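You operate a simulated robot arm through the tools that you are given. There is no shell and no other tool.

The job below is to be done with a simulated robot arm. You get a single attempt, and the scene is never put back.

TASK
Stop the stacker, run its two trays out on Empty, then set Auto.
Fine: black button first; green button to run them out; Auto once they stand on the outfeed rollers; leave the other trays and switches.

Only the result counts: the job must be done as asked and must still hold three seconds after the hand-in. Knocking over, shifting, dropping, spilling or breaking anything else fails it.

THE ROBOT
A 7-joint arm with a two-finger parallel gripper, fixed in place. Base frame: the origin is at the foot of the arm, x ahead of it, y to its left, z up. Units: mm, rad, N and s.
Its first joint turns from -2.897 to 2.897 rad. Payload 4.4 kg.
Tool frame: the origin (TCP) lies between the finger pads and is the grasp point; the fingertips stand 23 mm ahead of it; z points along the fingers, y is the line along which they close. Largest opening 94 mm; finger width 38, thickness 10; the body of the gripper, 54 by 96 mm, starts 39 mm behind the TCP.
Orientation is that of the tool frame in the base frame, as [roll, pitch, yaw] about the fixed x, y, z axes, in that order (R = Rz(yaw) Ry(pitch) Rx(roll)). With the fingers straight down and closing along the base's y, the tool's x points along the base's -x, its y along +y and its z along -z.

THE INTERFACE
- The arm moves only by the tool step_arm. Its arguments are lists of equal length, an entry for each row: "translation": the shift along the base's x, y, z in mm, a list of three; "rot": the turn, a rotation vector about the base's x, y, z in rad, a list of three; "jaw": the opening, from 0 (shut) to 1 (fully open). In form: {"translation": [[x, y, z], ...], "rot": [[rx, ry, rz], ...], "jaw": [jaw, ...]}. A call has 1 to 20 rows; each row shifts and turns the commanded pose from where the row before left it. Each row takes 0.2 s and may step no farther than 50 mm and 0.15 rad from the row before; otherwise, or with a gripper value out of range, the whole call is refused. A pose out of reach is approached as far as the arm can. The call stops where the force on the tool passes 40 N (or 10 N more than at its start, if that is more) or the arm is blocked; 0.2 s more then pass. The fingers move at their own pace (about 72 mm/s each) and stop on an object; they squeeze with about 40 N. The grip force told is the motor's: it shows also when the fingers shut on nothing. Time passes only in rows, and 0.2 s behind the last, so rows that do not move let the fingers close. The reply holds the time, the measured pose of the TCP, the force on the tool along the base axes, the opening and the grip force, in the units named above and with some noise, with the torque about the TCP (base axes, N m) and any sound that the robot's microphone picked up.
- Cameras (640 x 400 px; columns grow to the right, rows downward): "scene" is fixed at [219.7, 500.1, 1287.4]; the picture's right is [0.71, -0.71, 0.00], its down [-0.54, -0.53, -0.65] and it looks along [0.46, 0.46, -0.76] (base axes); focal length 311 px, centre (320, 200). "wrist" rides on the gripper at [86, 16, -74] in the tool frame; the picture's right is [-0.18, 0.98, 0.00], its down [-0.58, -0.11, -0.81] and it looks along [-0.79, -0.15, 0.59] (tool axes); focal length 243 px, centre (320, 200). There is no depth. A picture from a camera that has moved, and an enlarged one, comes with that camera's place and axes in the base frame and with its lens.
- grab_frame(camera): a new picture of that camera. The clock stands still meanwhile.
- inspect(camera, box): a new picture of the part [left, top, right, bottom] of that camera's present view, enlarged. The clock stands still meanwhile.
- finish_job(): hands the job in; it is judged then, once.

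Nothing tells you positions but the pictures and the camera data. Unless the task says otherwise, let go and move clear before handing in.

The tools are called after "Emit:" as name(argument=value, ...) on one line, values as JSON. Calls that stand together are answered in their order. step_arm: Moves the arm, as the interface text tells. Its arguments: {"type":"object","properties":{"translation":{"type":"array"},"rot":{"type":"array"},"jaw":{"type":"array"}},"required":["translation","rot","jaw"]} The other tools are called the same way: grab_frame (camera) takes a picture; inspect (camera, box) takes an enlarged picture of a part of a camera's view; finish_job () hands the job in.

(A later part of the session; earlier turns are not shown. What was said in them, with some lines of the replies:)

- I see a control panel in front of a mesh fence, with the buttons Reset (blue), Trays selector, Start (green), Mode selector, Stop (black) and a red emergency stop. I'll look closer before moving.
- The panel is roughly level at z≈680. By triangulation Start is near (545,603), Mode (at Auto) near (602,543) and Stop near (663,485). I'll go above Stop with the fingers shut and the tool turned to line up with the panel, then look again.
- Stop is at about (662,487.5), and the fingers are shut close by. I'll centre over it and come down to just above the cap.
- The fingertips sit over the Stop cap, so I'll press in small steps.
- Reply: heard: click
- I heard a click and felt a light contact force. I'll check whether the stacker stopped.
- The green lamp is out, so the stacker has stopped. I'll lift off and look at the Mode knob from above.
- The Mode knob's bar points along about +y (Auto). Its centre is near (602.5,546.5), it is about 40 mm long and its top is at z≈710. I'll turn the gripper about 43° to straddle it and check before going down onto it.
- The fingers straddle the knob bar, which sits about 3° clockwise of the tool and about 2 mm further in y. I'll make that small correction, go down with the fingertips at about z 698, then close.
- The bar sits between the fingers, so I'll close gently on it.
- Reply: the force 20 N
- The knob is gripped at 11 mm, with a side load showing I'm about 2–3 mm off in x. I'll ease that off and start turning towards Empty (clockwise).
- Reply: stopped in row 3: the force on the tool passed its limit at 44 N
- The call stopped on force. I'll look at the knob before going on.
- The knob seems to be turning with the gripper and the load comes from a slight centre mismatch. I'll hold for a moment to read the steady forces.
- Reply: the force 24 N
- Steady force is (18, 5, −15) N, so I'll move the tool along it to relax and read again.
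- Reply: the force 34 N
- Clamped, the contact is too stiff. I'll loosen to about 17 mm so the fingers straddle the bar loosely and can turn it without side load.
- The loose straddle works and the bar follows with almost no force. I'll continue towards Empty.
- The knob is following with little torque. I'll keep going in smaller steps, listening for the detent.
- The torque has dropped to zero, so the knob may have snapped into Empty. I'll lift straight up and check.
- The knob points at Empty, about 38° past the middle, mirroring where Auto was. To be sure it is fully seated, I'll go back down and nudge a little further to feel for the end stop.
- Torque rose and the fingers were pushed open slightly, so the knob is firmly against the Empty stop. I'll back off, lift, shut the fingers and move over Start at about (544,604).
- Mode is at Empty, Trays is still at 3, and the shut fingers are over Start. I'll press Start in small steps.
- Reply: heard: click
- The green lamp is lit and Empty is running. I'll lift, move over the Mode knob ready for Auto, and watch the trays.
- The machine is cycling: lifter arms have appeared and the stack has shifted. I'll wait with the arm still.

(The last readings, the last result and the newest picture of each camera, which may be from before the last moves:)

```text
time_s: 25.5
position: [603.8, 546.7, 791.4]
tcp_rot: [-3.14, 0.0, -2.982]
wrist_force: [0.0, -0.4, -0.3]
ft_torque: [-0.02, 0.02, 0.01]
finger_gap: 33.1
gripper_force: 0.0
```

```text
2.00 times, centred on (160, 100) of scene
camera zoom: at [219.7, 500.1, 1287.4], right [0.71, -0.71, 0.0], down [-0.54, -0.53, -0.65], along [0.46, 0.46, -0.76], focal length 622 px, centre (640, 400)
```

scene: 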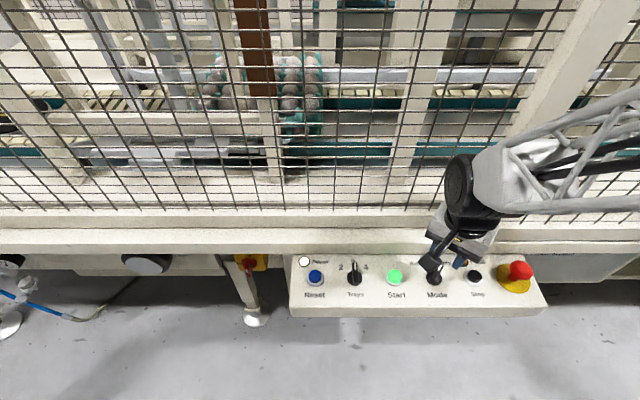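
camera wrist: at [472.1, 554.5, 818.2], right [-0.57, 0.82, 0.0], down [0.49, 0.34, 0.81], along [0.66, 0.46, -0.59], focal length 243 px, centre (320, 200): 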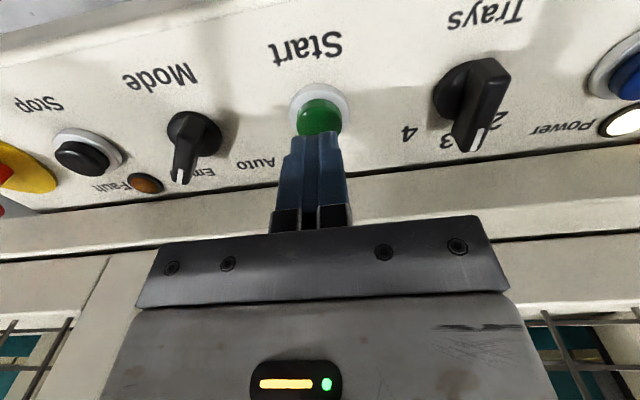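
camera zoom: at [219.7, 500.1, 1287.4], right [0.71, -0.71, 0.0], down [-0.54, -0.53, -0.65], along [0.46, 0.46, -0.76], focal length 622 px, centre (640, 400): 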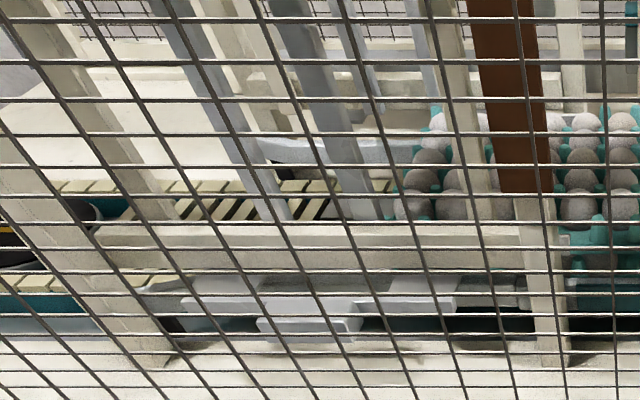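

The trays are travelling right towards the outfeed, so I'll keep waiting.

Emit:
step_arm(translation=[[0, 0, 0], [0, 0, 0], [0, 0, 0], [0, 0, 0], [0, 0, 0], [0, 0, 0], [0, 0, 0]], rot=[[0, 0, 0], [0, 0, 0], [0, 0, 0], [0, 0, 0], [0, 0, 0], [0, 0, 0], [0, 0, 0]], jaw=[0.35, 0.35, 0.35, 0.35, 0.35, 0.35, 0.35])

Emit:
grab_frame(camera="scene")

Emit:
inspect(camera="scene", box=[200, 0, 520, 200])

```text
time_s: 27.1
position: [603.6, 547.4, 791.0]
tcp_rot: [-3.137, 0.002, -2.984]
wrist_force: [-0.3, 0.5, 0.1]
ft_torque: [0.0, 0.0, 0.01]
finger_gap: 32.8
gripper_force: 0.0
```

```text
taken
```

scene: 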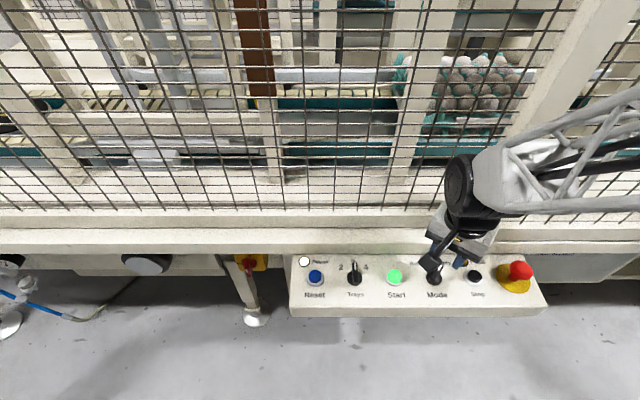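

```text
2.00 times, centred on (360, 100) of scene
camera zoom: at [219.7, 500.1, 1287.4], right [0.71, -0.71, 0.0], down [-0.54, -0.53, -0.65], along [0.46, 0.46, -0.76], focal length 622 px, centre (240, 400)
```

zoom: 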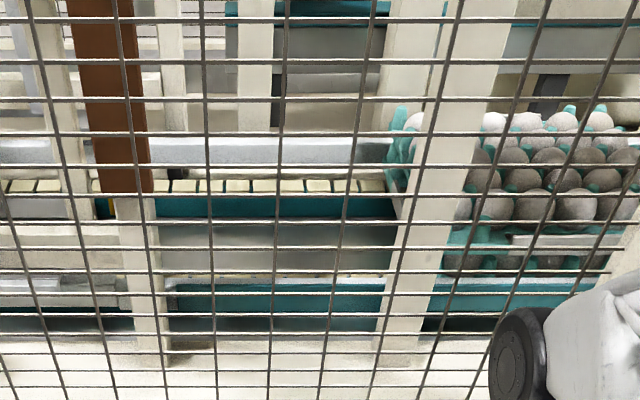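

The stack of two is at the right end of the conveyor. I'll check whether it has stopped there.

Emit:
step_arm(translation=[[0, 0, 0], [0, 0, 0], [0, 0, 0], [0, 0, 0], [0, 0, 0]], rot=[[0, 0, 0], [0, 0, 0], [0, 0, 0], [0, 0, 0], [0, 0, 0]], jaw=[0.35, 0.35, 0.35, 0.35, 0.35])

Emit:
grab_frame(camera="scene")

Emit:
inspect(camera="scene", box=[360, 0, 640, 175])

Emit:
inspect(camera="scene", box=[280, 220, 560, 395])

```text
time_s: 28.3
position: [604.7, 547.3, 791.4]
tcp_rot: [-3.141, 0.001, -2.983]
wrist_force: [-1.2, 0.4, -0.4]
ft_torque: [-0.05, 0.01, 0.01]
finger_gap: 33.2
gripper_force: 0.0
```

```text
taken
```

scene: 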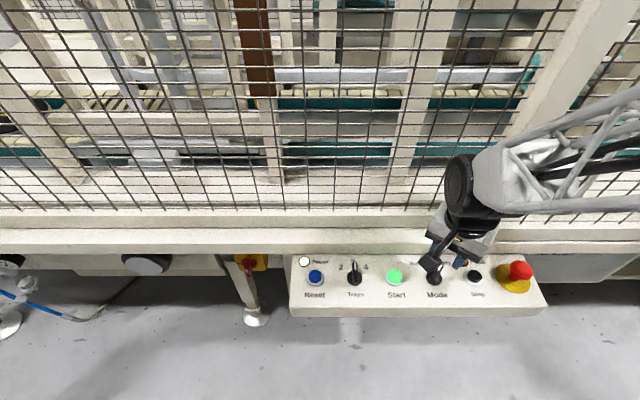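

```text
2.29 times, centred on (500, 88) of scene
camera zoom: at [219.7, 500.1, 1287.4], right [0.71, -0.71, 0.0], down [-0.54, -0.53, -0.65], along [0.46, 0.46, -0.76], focal length 710 px, centre (-91, 457)
```

zoom: 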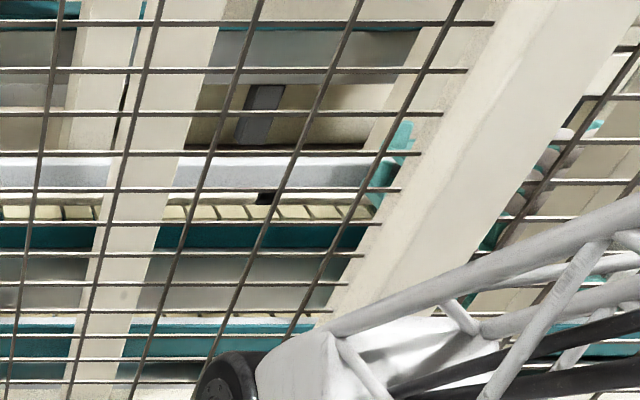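

```text
2.29 times, centred on (420, 308) of scene
camera zoom: at [219.7, 500.1, 1287.4], right [0.71, -0.71, 0.0], down [-0.54, -0.53, -0.65], along [0.46, 0.46, -0.76], focal length 710 px, centre (91, -46)
```

zoom: 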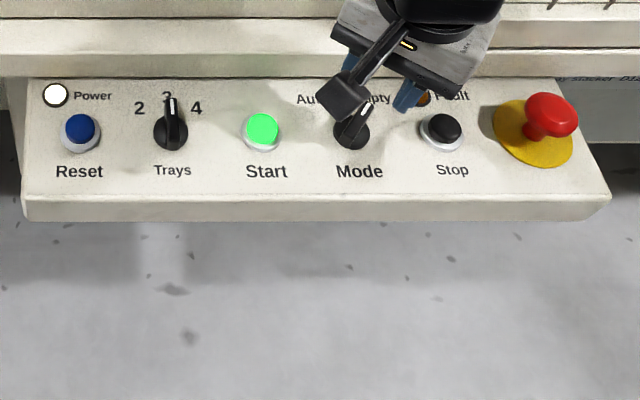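

The stack is still moving right, past the post. I'll wait more.

Emit:
step_arm(translation=[[0, 0, 0], [0, 0, 0], [0, 0, 0], [0, 0, 0], [0, 0, 0]], rot=[[0, 0, 0], [0, 0, 0], [0, 0, 0], [0, 0, 0], [0, 0, 0]], jaw=[0.35, 0.35, 0.35, 0.35, 0.35])

Emit:
grab_frame(camera="scene")

Emit:
inspect(camera="scene", box=[440, 0, 640, 125])

```text
time_s: 29.5
position: [603.7, 546.3, 789.7]
tcp_rot: [-3.139, 0.002, -2.984]
wrist_force: [-0.7, -0.7, 0.4]
ft_torque: [0.0, 0.01, 0.01]
finger_gap: 32.9
gripper_force: 0.0
```

```text
taken
```

scene: 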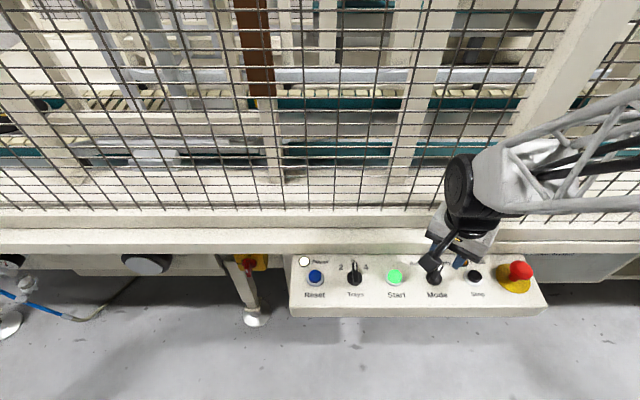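

```text
3.20 times, centred on (540, 62) of scene
camera zoom: at [219.7, 500.1, 1287.4], right [0.71, -0.71, 0.0], down [-0.54, -0.53, -0.65], along [0.46, 0.46, -0.76], focal length 995 px, centre (-384, 640)
```

zoom: 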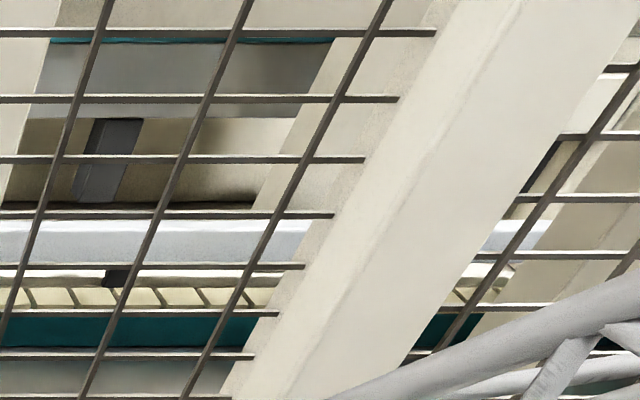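

The stack has left the scene camera's view on the right, and Start is still lit. I'll look through the wrist camera.

Emit:
grab_frame(camera="wrist")

Emit:
inspect(camera="scene", box=[540, 0, 640, 62])

Emit:
inspect(camera="scene", box=[500, 60, 640, 148])

```text
taken
camera wrist: at [516.8, 550.0, 865.7], right [0.03, 1.0, 0.0], down [0.59, -0.01, 0.81], along [0.81, -0.02, -0.59], focal length 243 px, centre (320, 200)
```

wrist: 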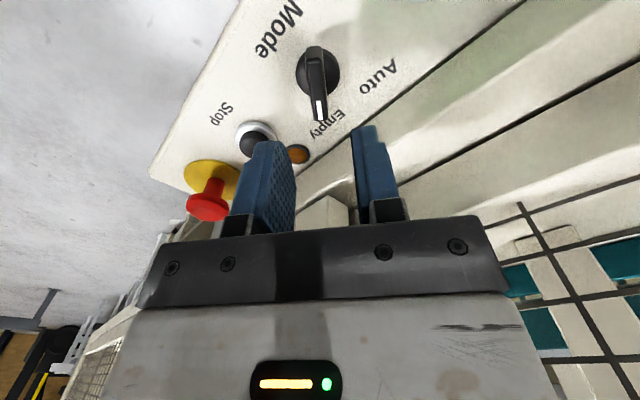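

```text
6.40 times, centred on (590, 31) of scene
camera zoom: at [219.7, 500.1, 1287.4], right [0.71, -0.71, 0.0], down [-0.54, -0.53, -0.65], along [0.46, 0.46, -0.76], focal length 1989 px, centre (-1408, 1282)
```

zoom: 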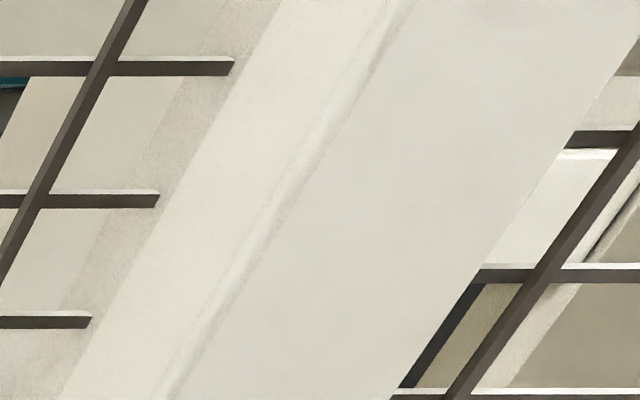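

```text
4.55 times, centred on (570, 104) of scene
camera zoom: at [219.7, 500.1, 1287.4], right [0.71, -0.71, 0.0], down [-0.54, -0.53, -0.65], along [0.46, 0.46, -0.76], focal length 1413 px, centre (-816, 636)
```

zoom: 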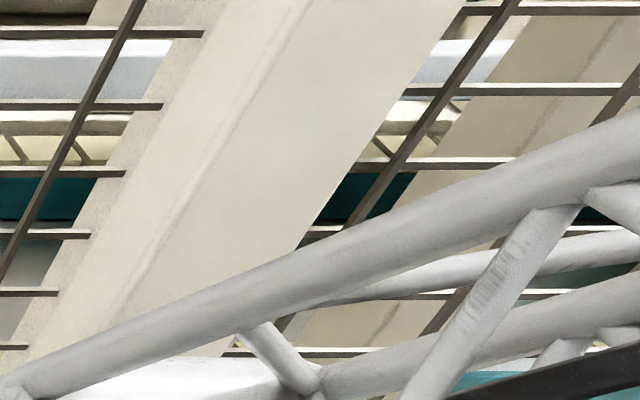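

I need to see the outfeed on the far right. I'll rise back away from the fence and tilt the hand so the wrist camera looks along the conveyor; time passes meanwhile.

Emit:
step_arm(translation=[[0, 0, 40], [-25, -20, 30], [-30, -20, 30], [-30, -20, 30], [-30, -20, 10], [0, 0, 0], [0, 0, 0], [0, 0, 0]], rot=[[0, 0, 0], [0, 0, -0.12], [0, 0, -0.12], [-0.031, -0.116, 0], [-0.031, -0.116, 0], [-0.031, -0.116, 0], [-0.031, -0.116, 0], [0, 0, 0]], jaw=[0.35, 0.35, 0.35, 0.35, 0.35, 0.35, 0.35, 0.35])

Emit:
grab_frame(camera="wrist")

Emit:
grab_frame(camera="scene")

```text
time_s: 31.3
position: [488.8, 466.5, 931.5]
tcp_rot: [-3.048, 0.475, 3.083]
wrist_force: [0.2, -0.3, -0.1]
ft_torque: [0.02, -0.04, 0.02]
finger_gap: 32.9
gripper_force: 0.2
```

```text
taken
camera wrist: at [380.9, 496.9, 956.3], right [0.26, 0.96, 0.0], down [0.14, -0.04, 0.99], along [0.95, -0.26, -0.15], focal length 243 px, centre (320, 200)
```

wrist: 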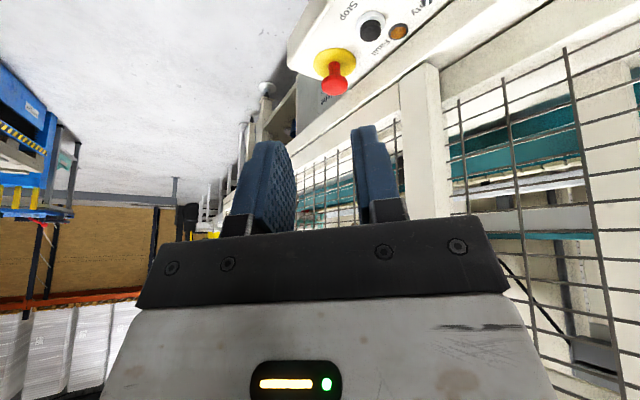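

```text
taken
```

scene: 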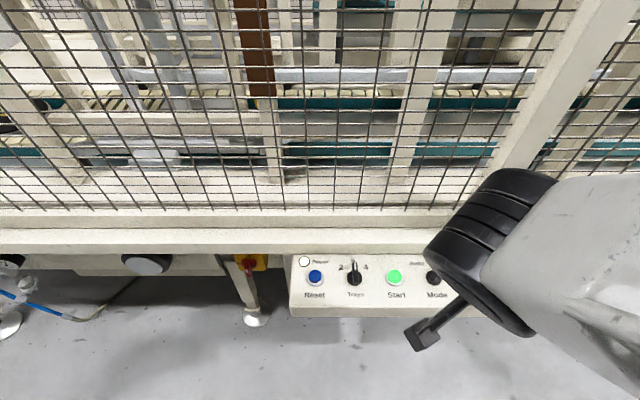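

The Start lamp is still green. I'll zoom through the mesh between the fingers.

Emit:
inspect(camera="wrist", box=[260, 110, 460, 235])

Emit:
inspect(camera="wrist", box=[440, 40, 640, 165])

Emit:
inspect(camera="scene", box=[480, 0, 640, 100])

Emit:
inspect(camera="scene", box=[500, 80, 640, 168])

```text
3.20 times, centred on (360, 172) of wrist
camera zoom: at [380.9, 496.9, 956.3], right [0.26, 0.96, 0.0], down [0.14, -0.04, 0.99], along [0.95, -0.26, -0.15], focal length 776 px, centre (192, 288)
```

zoom: 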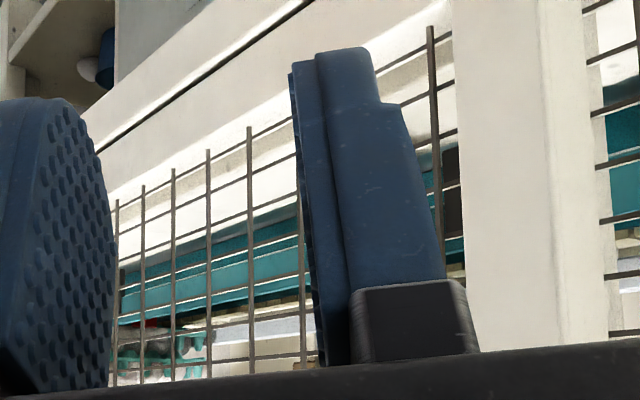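

```text
3.20 times, centred on (540, 102) of wrist
camera zoom: at [380.9, 496.9, 956.3], right [0.26, 0.96, 0.0], down [0.14, -0.04, 0.99], along [0.95, -0.26, -0.15], focal length 776 px, centre (-384, 512)
```

zoom: 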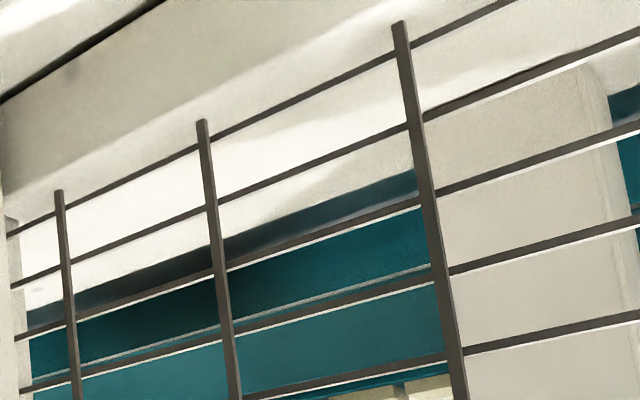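

```text
4.00 times, centred on (560, 50) of scene
camera zoom: at [219.7, 500.1, 1287.4], right [0.71, -0.71, 0.0], down [-0.54, -0.53, -0.65], along [0.46, 0.46, -0.76], focal length 1243 px, centre (-640, 800)
```

zoom: 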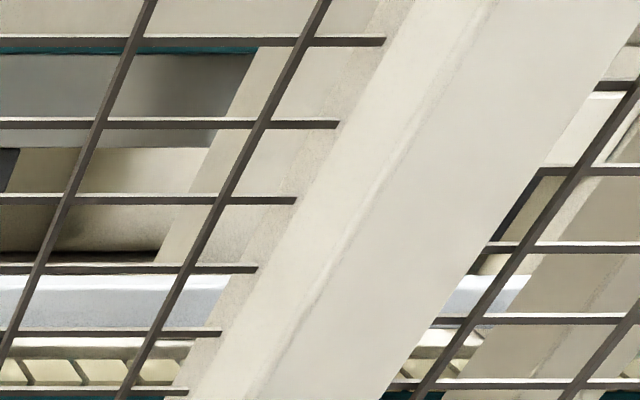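

```text
4.55 times, centred on (570, 124) of scene
camera zoom: at [219.7, 500.1, 1287.4], right [0.71, -0.71, 0.0], down [-0.54, -0.53, -0.65], along [0.46, 0.46, -0.76], focal length 1413 px, centre (-816, 546)
```

zoom: 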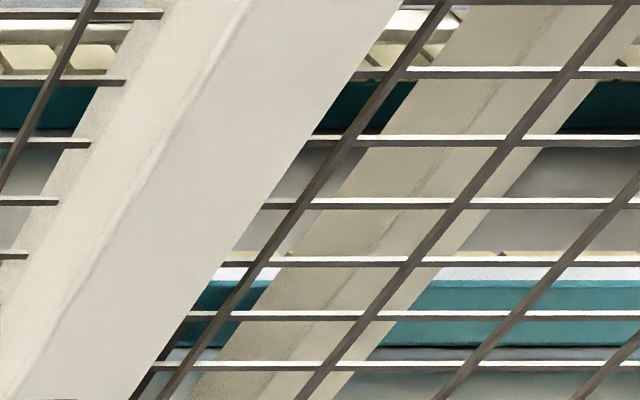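

The stack is visible far down the conveyor through the mesh (teal and pale shapes). I'll wait and compare to see whether it is still moving.

Emit:
step_arm(translation=[[0, 0, 0], [0, 0, 0], [0, 0, 0], [0, 0, 0]], rot=[[0, 0, 0], [0, 0, 0], [0, 0, 0], [0, 0, 0]], jaw=[0.6, 0.8, 0.9, 0.9])

Emit:
inspect(camera="wrist", box=[200, 150, 360, 250])

Emit:
inspect(camera="wrist", box=[260, 170, 340, 220])

```text
time_s: 32.3
position: [488.3, 465.7, 929.6]
tcp_rot: [-3.046, 0.471, 3.082]
wrist_force: [0.2, 0.4, -0.4]
ft_torque: [-0.02, 0.0, 0.02]
finger_gap: 84.6
gripper_force: 0.1
```

```text
4.00 times, centred on (280, 200) of wrist
camera zoom: at [381.0, 496.9, 956.4], right [0.26, 0.96, 0.0], down [0.14, -0.04, 0.99], along [0.95, -0.26, -0.15], focal length 970 px, centre (480, 200)
```

zoom: 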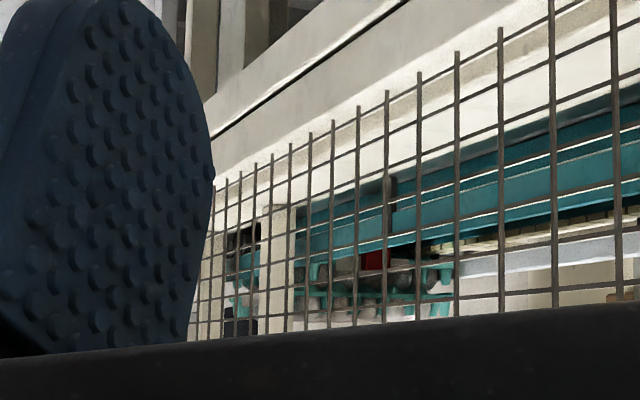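

```text
8.00 times, centred on (300, 195) of wrist
camera zoom: at [381.0, 496.9, 956.4], right [0.26, 0.96, 0.0], down [0.14, -0.04, 0.99], along [0.95, -0.26, -0.15], focal length 1941 px, centre (480, 240)
```

zoom: 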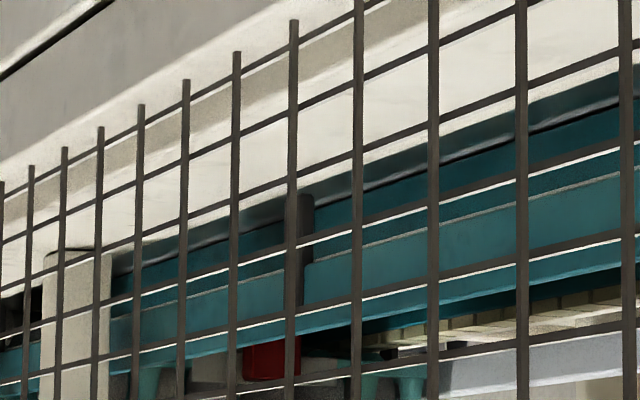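

The stack is moving further down and is partly hidden by my gripper's edge. I'll tilt slightly more for a clearer view while time passes.

Emit:
step_arm(translation=[[0, 0, 0], [0, 0, 0], [0, 0, 0], [0, 0, 0]], rot=[[-0.031, -0.116, 0], [-0.031, -0.116, 0], [0, 0, 0], [0, 0, 0]], jaw=[1.0, 1.0, 1.0, 1.0])

Emit:
grab_frame(camera="wrist")

Emit:
inspect(camera="wrist", box=[240, 120, 360, 195])

Emit:
inspect(camera="scene", box=[280, 240, 440, 340])

```text
time_s: 33.3
position: [488.8, 466.5, 931.5]
tcp_rot: [-2.984, 0.709, 3.117]
wrist_force: [1.0, 0.9, -0.2]
ft_torque: [-0.02, 0.03, -0.01]
finger_gap: 93.9
gripper_force: 0.1
```

```text
taken
camera wrist: at [378.5, 497.2, 928.9], right [0.26, 0.96, 0.0], down [-0.09, 0.02, 1.0], along [0.96, -0.26, 0.09], focal length 243 px, centre (320, 200)
```

wrist: 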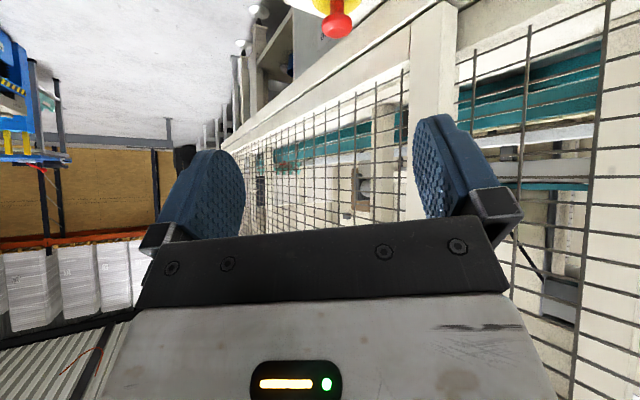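

```text
5.33 times, centred on (300, 158) of wrist
camera zoom: at [378.5, 497.2, 928.9], right [0.26, 0.96, 0.0], down [-0.09, 0.02, 1.0], along [0.96, -0.26, 0.09], focal length 1294 px, centre (427, 427)
```

zoom: 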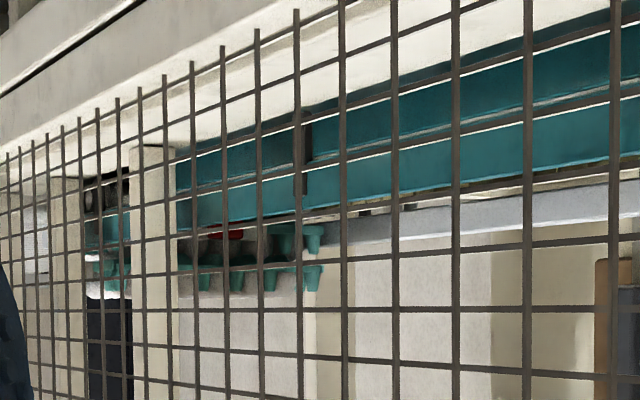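

```text
4.00 times, centred on (360, 290) of scene
camera zoom: at [219.7, 500.1, 1287.4], right [0.71, -0.71, 0.0], down [-0.54, -0.53, -0.65], along [0.46, 0.46, -0.76], focal length 1243 px, centre (160, -160)
```

zoom: 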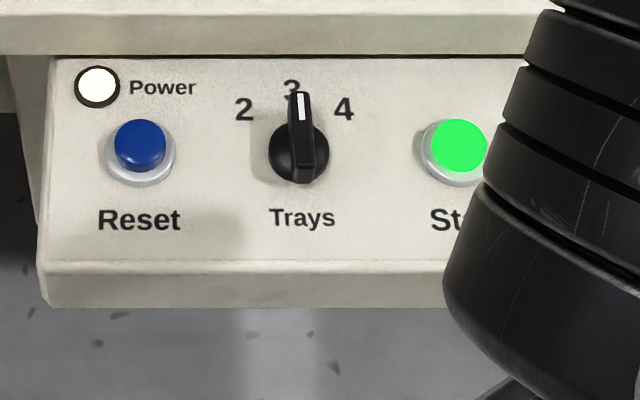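

I can see the stack of two (upside down in this view) at the far end. I'll wait and compare for motion.

Emit:
step_arm(translation=[[0, 0, 0], [0, 0, 0], [0, 0, 0], [0, 0, 0]], rot=[[0, 0, 0], [0, 0, 0], [0, 0, 0], [0, 0, 0]], jaw=[1.0, 1.0, 1.0, 1.0])

Emit:
inspect(camera="wrist", box=[240, 120, 360, 195])

Emit:
inspect(camera="scene", box=[0, 0, 480, 300])

```text
time_s: 34.3
position: [489.1, 466.2, 930.4]
tcp_rot: [-2.983, 0.71, 3.116]
wrist_force: [0.1, -0.2, -0.1]
ft_torque: [0.04, 0.0, -0.01]
finger_gap: 94.0
gripper_force: 0.1
```

```text
5.33 times, centred on (300, 158) of wrist
camera zoom: at [378.5, 497.2, 929.0], right [0.26, 0.96, 0.0], down [-0.09, 0.02, 1.0], along [0.96, -0.26, 0.09], focal length 1294 px, centre (427, 427)
```

zoom: 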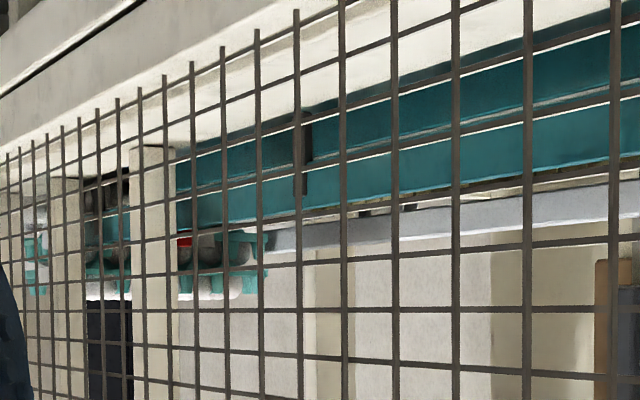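

```text
1.33 times, centred on (240, 150) of scene
camera zoom: at [219.7, 500.1, 1287.4], right [0.71, -0.71, 0.0], down [-0.54, -0.53, -0.65], along [0.46, 0.46, -0.76], focal length 414 px, centre (427, 267)
```

zoom: 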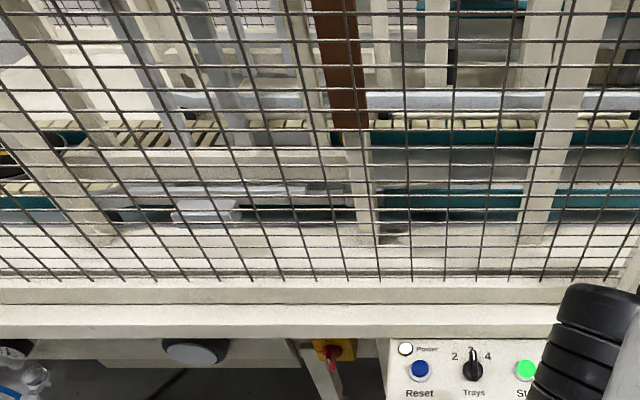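

Still moving away (the rear edge went from column 325 to 268 in the zoom). I'll keep waiting.

Emit:
step_arm(translation=[[0, 0, 0], [0, 0, 0], [0, 0, 0], [0, 0, 0], [0, 0, 0], [0, 0, 0]], rot=[[0, 0, 0], [0, 0, 0], [0, 0, 0], [0, 0, 0], [0, 0, 0], [0, 0, 0]], jaw=[1.0, 1.0, 1.0, 1.0, 1.0, 1.0])

Emit:
inspect(camera="wrist", box=[240, 120, 360, 195])

Emit:
inspect(camera="scene", box=[280, 240, 440, 340])

```text
time_s: 35.7
position: [487.8, 466.3, 930.9]
tcp_rot: [-2.984, 0.708, 3.117]
wrist_force: [0.7, -0.4, -0.2]
ft_torque: [0.0, 0.04, 0.02]
finger_gap: 94.0
gripper_force: 0.1
```

```text
5.33 times, centred on (300, 158) of wrist
camera zoom: at [378.5, 497.2, 929.0], right [0.26, 0.96, 0.0], down [-0.09, 0.02, 1.0], along [0.96, -0.26, 0.09], focal length 1294 px, centre (427, 427)
```

zoom: 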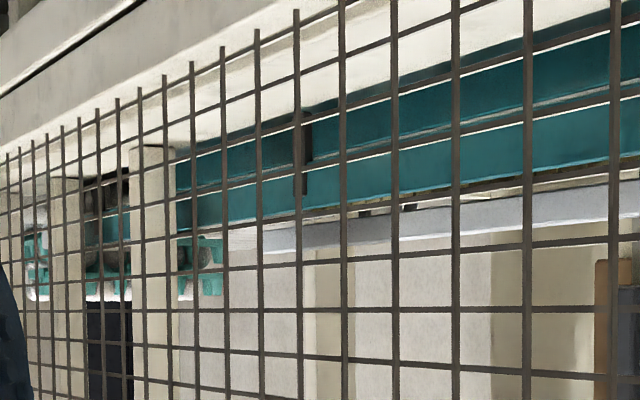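

```text
4.00 times, centred on (360, 290) of scene
camera zoom: at [219.7, 500.1, 1287.4], right [0.71, -0.71, 0.0], down [-0.54, -0.53, -0.65], along [0.46, 0.46, -0.76], focal length 1243 px, centre (160, -160)
```

zoom: 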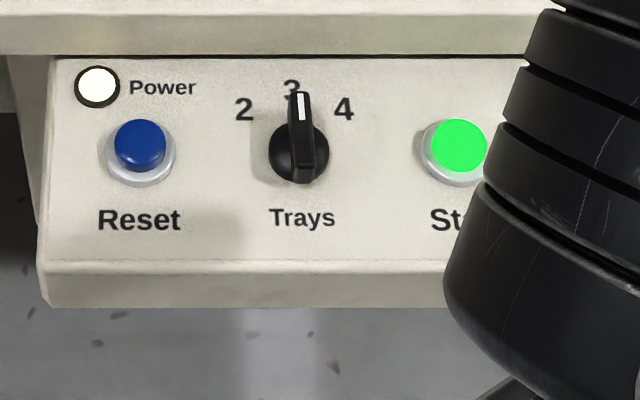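

Emit:
step_arm(translation=[[0, 0, 0], [0, 0, 0], [0, 0, 0], [0, 0, 0], [0, 0, 0], [0, 0, 0], [0, 0, 0]], rot=[[0, 0, 0], [0, 0, 0], [0, 0, 0], [0, 0, 0], [0, 0, 0], [0, 0, 0], [0, 0, 0]], jaw=[1.0, 1.0, 1.0, 1.0, 1.0, 1.0, 1.0])

Emit:
inspect(camera="wrist", box=[220, 120, 340, 195])

Emit:
inspect(camera="scene", box=[280, 240, 440, 340])

```text
time_s: 37.3
position: [488.8, 465.5, 930.2]
tcp_rot: [-2.984, 0.709, 3.117]
wrist_force: [0.8, -0.1, -0.5]
ft_torque: [-0.02, -0.02, -0.01]
finger_gap: 93.8
gripper_force: 0.1
```

```text
5.33 times, centred on (280, 158) of wrist
camera zoom: at [378.5, 497.2, 929.0], right [0.26, 0.96, 0.0], down [-0.09, 0.02, 1.0], along [0.96, -0.26, 0.09], focal length 1294 px, centre (533, 427)
```

zoom: 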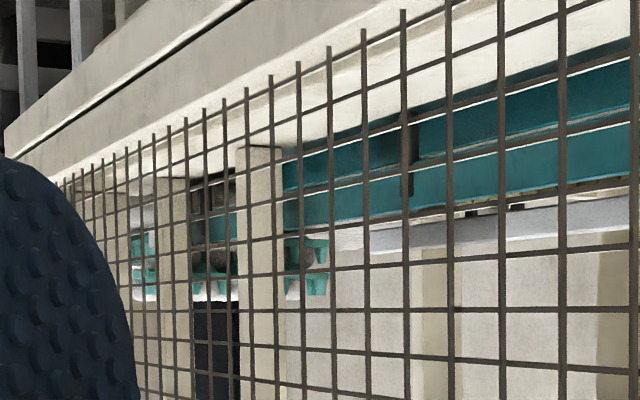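

```text
4.00 times, centred on (360, 290) of scene
camera zoom: at [219.7, 500.1, 1287.4], right [0.71, -0.71, 0.0], down [-0.54, -0.53, -0.65], along [0.46, 0.46, -0.76], focal length 1243 px, centre (160, -160)
```

zoom: 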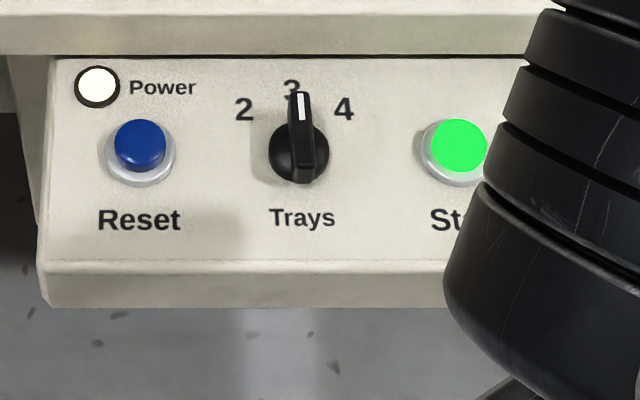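

The stack hasn't moved between 35.7 and 37.3 s, so both trays now stand still on the outfeed. I'll untilt the hand and go back above the Mode knob.

Emit:
step_arm(translation=[[0, 0, 0], [0, 0, 0], [0, 0, 0], [0, 0, 0], [0, 0, 0], [0, 0, 0], [30, 20, -10], [30, 20, -30], [30, 20, -30], [25, 20, -30], [0, 0, -40], [0, 0, 0]], rot=[[0.031, 0.116, 0], [0.031, 0.116, 0], [0.031, 0.116, 0], [0.031, 0.116, 0], [0.031, 0.116, 0], [0.031, 0.116, 0], [0, 0, 0], [0, 0, 0.12], [0, 0, 0.12], [0, 0, 0], [0, 0, 0], [0, 0, 0]], jaw=[0.35, 0.35, 0.35, 0.35, 0.35, 0.35, 0.35, 0.35, 0.35, 0.35, 0.35, 0.35])

Emit:
grab_frame(camera="scene")

Emit:
inspect(camera="wrist", box=[200, 0, 440, 150])

```text
time_s: 39.9
position: [604.4, 547.2, 791.3]
tcp_rot: [-3.138, 0.003, -2.982]
wrist_force: [-1.0, -0.3, 0.0]
ft_torque: [0.02, 0.0, -0.02]
finger_gap: 33.0
gripper_force: 0.0
```

```text
taken
```

scene: 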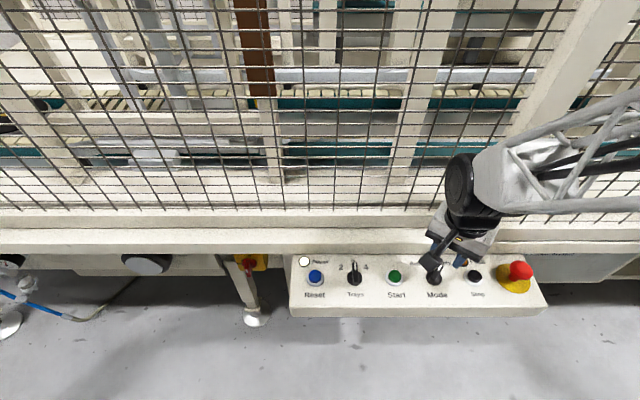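

```text
2.67 times, centred on (320, 75) of wrist
camera zoom: at [518.3, 550.2, 866.0], right [0.03, 1.0, 0.0], down [0.59, -0.01, 0.81], along [0.81, -0.02, -0.59], focal length 647 px, centre (320, 533)
```

zoom: 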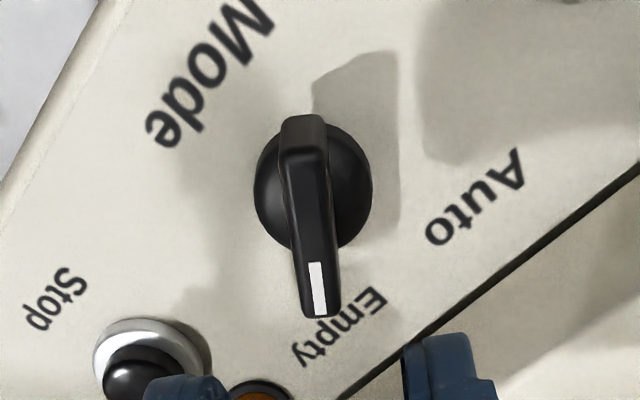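

The Start lamp has gone out by itself, so the Empty cycle is complete. I'll go down over the knob and turn it back counter-clockwise to Auto.

Emit:
step_arm(translation=[[0.3, -0.3, -30], [0, 0, -25], [0, 0, -10], [0, 0, -4], [0, 0, 0], [0, 0, 0], [0, 0, 0], [0, 0, 0], [0, 0, 0], [0, 0, 0], [0, 0, 0], [0, 0, 0], [0, 0, 0], [0, 0, 0], [0, 0, 0]], rot=[[0, 0, 0], [0, 0, 0], [0, 0, 0], [0, 0, 0], [0, 0, 0], [0, 0, 0.12], [0, 0, 0.12], [0, 0, 0.12], [0, 0, 0.12], [0, 0, 0.12], [0, 0, 0.12], [0, 0, 0.12], [0, 0, 0.12], [0, 0, 0.12], [0, 0, 0]], jaw=[0.3, 0.28, 0.28, 0.28, 0.18, 0.18, 0.18, 0.18, 0.18, 0.18, 0.18, 0.18, 0.18, 0.18, 0.18])

Emit:
inspect(camera="wrist", box=[200, 0, 440, 150])

```text
time_s: 43.1
position: [604.0, 546.7, 721.1]
tcp_rot: [-3.14, 0.002, -1.9]
wrist_force: [-1.8, 0.5, 0.9]
ft_torque: [0.0, 0.01, -0.02]
finger_gap: 17.8
gripper_force: 0.9
```

```text
2.67 times, centred on (320, 75) of wrist
camera zoom: at [562.3, 470.4, 796.7], right [-0.87, 0.49, 0.0], down [0.29, 0.51, 0.81], along [0.4, 0.7, -0.59], focal length 647 px, centre (320, 533)
```

zoom: 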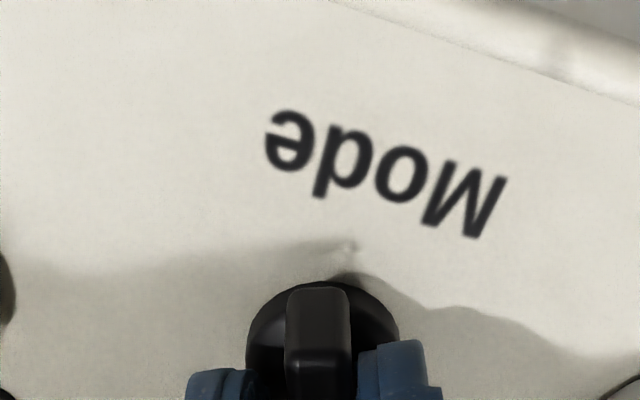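

The knob is following. I'll go on in smaller steps up to the Auto stop.

Emit:
step_arm(translation=[[0, 0, 0], [0, 0, 0], [0, 0, 0], [0, 0, 0], [0, 0, 0]], rot=[[0, 0, 0.1], [0, 0, 0.1], [0, 0, 0.1], [0, 0, 0.06], [0, 0, 0]], jaw=[0.18, 0.18, 0.18, 0.18, 0.18])

```text
time_s: 44.3
position: [603.9, 546.8, 722.6]
tcp_rot: [-3.139, 0.002, -1.54]
wrist_force: [-1.4, -0.1, 0.4]
ft_torque: [-0.04, -0.01, -0.03]
finger_gap: 17.0
gripper_force: 0.6
```

Emit:
step_arm(translation=[[0, 0, 0], [0, 0, 0], [0, 0, 0]], rot=[[0, 0, 0.05], [0, 0, 0.04], [0, 0, 0]], jaw=[0.18, 0.18, 0.18])

Emit:
inspect(camera="wrist", box=[200, 0, 440, 150])

```text
time_s: 45.1
position: [603.8, 547.6, 721.6]
tcp_rot: [-3.14, 0.002, -1.452]
wrist_force: [-7.6, 3.5, -0.3]
ft_torque: [0.11, 0.17, -0.17]
finger_gap: 20.0
gripper_force: 3.4
```

```text
2.67 times, centred on (320, 75) of wrist
camera zoom: at [599.0, 460.1, 796.8], right [-1.0, 0.07, 0.0], down [0.04, 0.59, 0.81], along [0.05, 0.81, -0.59], focal length 647 px, centre (320, 533)
```

zoom: 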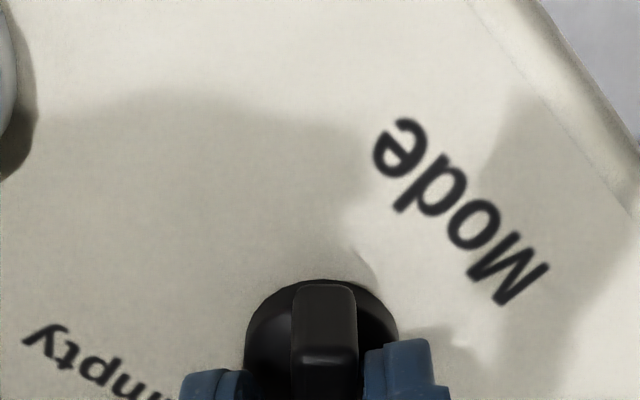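

The torque rose and the fingers were pushed open, so the knob is at the Auto stop. I'll back off the slack, lift clear and check everything.

Emit:
step_arm(translation=[[0, 0, 0], [0, 0, 10], [0, 0, 30], [0, 0, 30], [-10, -10, 30], [-20, -20, 40], [-20, -20, 30], [0, 0, 0]], rot=[[0, 0, -0.14], [0, 0, 0], [0, 0, 0], [0, 0, 0], [0, 0, -0.12], [0, 0, -0.12], [0, 0, -0.12], [0, 0, 0]], jaw=[0.2, 0.22, 0.22, 0.22, 0.22, 0.22, 0.22, 0.22])

Emit:
grab_frame(camera="scene")

Emit:
grab_frame(camera="wrist")

Emit:
inspect(camera="scene", box=[280, 230, 560, 320])

Emit:
inspect(camera="wrist", box=[200, 0, 440, 150])

```text
time_s: 46.9
position: [553.8, 494.7, 893.1]
tcp_rot: [-3.14, 0.002, -1.955]
wrist_force: [1.1, 0.3, -0.1]
ft_torque: [0.04, 0.0, 0.03]
finger_gap: 20.8
gripper_force: 0.1
```

```text
taken
```

scene: 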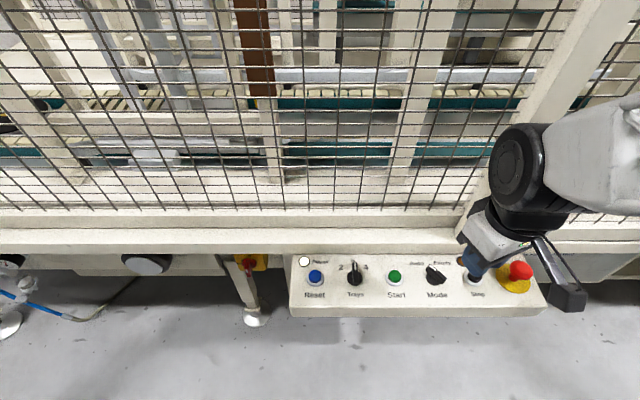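

```text
taken
camera wrist: at [508.0, 421.7, 967.1], right [-0.84, 0.54, 0.0], down [0.32, 0.5, 0.81], along [0.43, 0.68, -0.59], focal length 243 px, centre (320, 200)
```

wrist: 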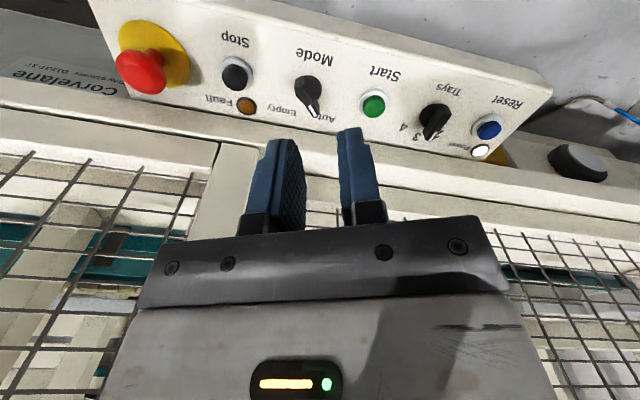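

```text
2.29 times, centred on (420, 275) of scene
camera zoom: at [219.7, 500.1, 1287.4], right [0.71, -0.71, 0.0], down [-0.54, -0.53, -0.65], along [0.46, 0.46, -0.76], focal length 710 px, centre (91, 29)
```

zoom: 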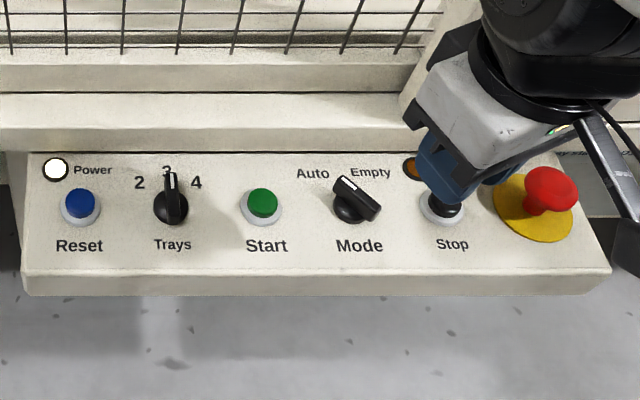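

```text
2.67 times, centred on (320, 75) of wrist
camera zoom: at [508.0, 421.7, 967.1], right [-0.84, 0.54, 0.0], down [0.32, 0.5, 0.81], along [0.43, 0.68, -0.59], focal length 647 px, centre (320, 533)
```

zoom: 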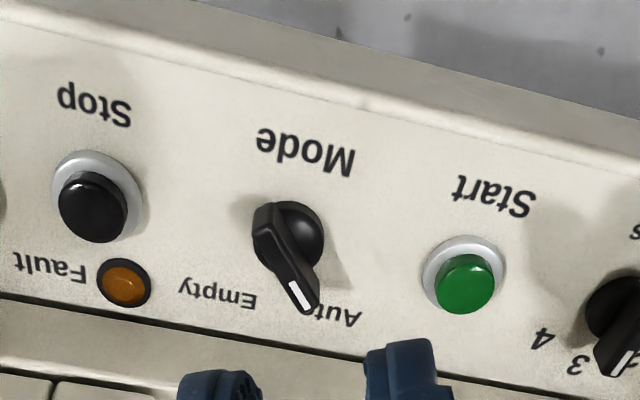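

Mode is back on Auto, Trays is still at 3, and the Fault lamp looks unlit. When I last looked through the wrist camera the two-tray stack stood still on the outfeed, and the Start lamp then went out by itself. The arm is clear, so I'm handing in.

Emit:
finish_job()

```text
The job is handed in.
```

The stacker is stopped, its two trays are out on the outfeed rollers, and Mode is back on Auto. I handed the job in, but I haven't seen the judge's verdict.

- **Stop:** I pressed the black button first. It clicked and the green Start lamp went out.
- **Run-out:** I turned Mode to Empty until it met its end stop, then pressed green Start. The two trays ran out together as one stack along the conveyor and stood still at the far end by about 36 s. The Start lamp then went out by itself. I took that to mean the cycle was done.
- **Auto:** I turned Mode back until it met the Auto stop. The pictures show it pointing at Auto.

The outfeed is out of the fixed camera's view, so I checked the trays through the fence with the wrist camera. My last look at them was at 37.3 s, before I set Auto.

I did not touch Reset, the Trays switch (still on 3) or the emergency stop, and the arm was clear of the panel at hand-in. One call stopped at 44 N when I first gripped the Mode knob too tightly. I loosened the grip and the knob then turned both ways without trouble.
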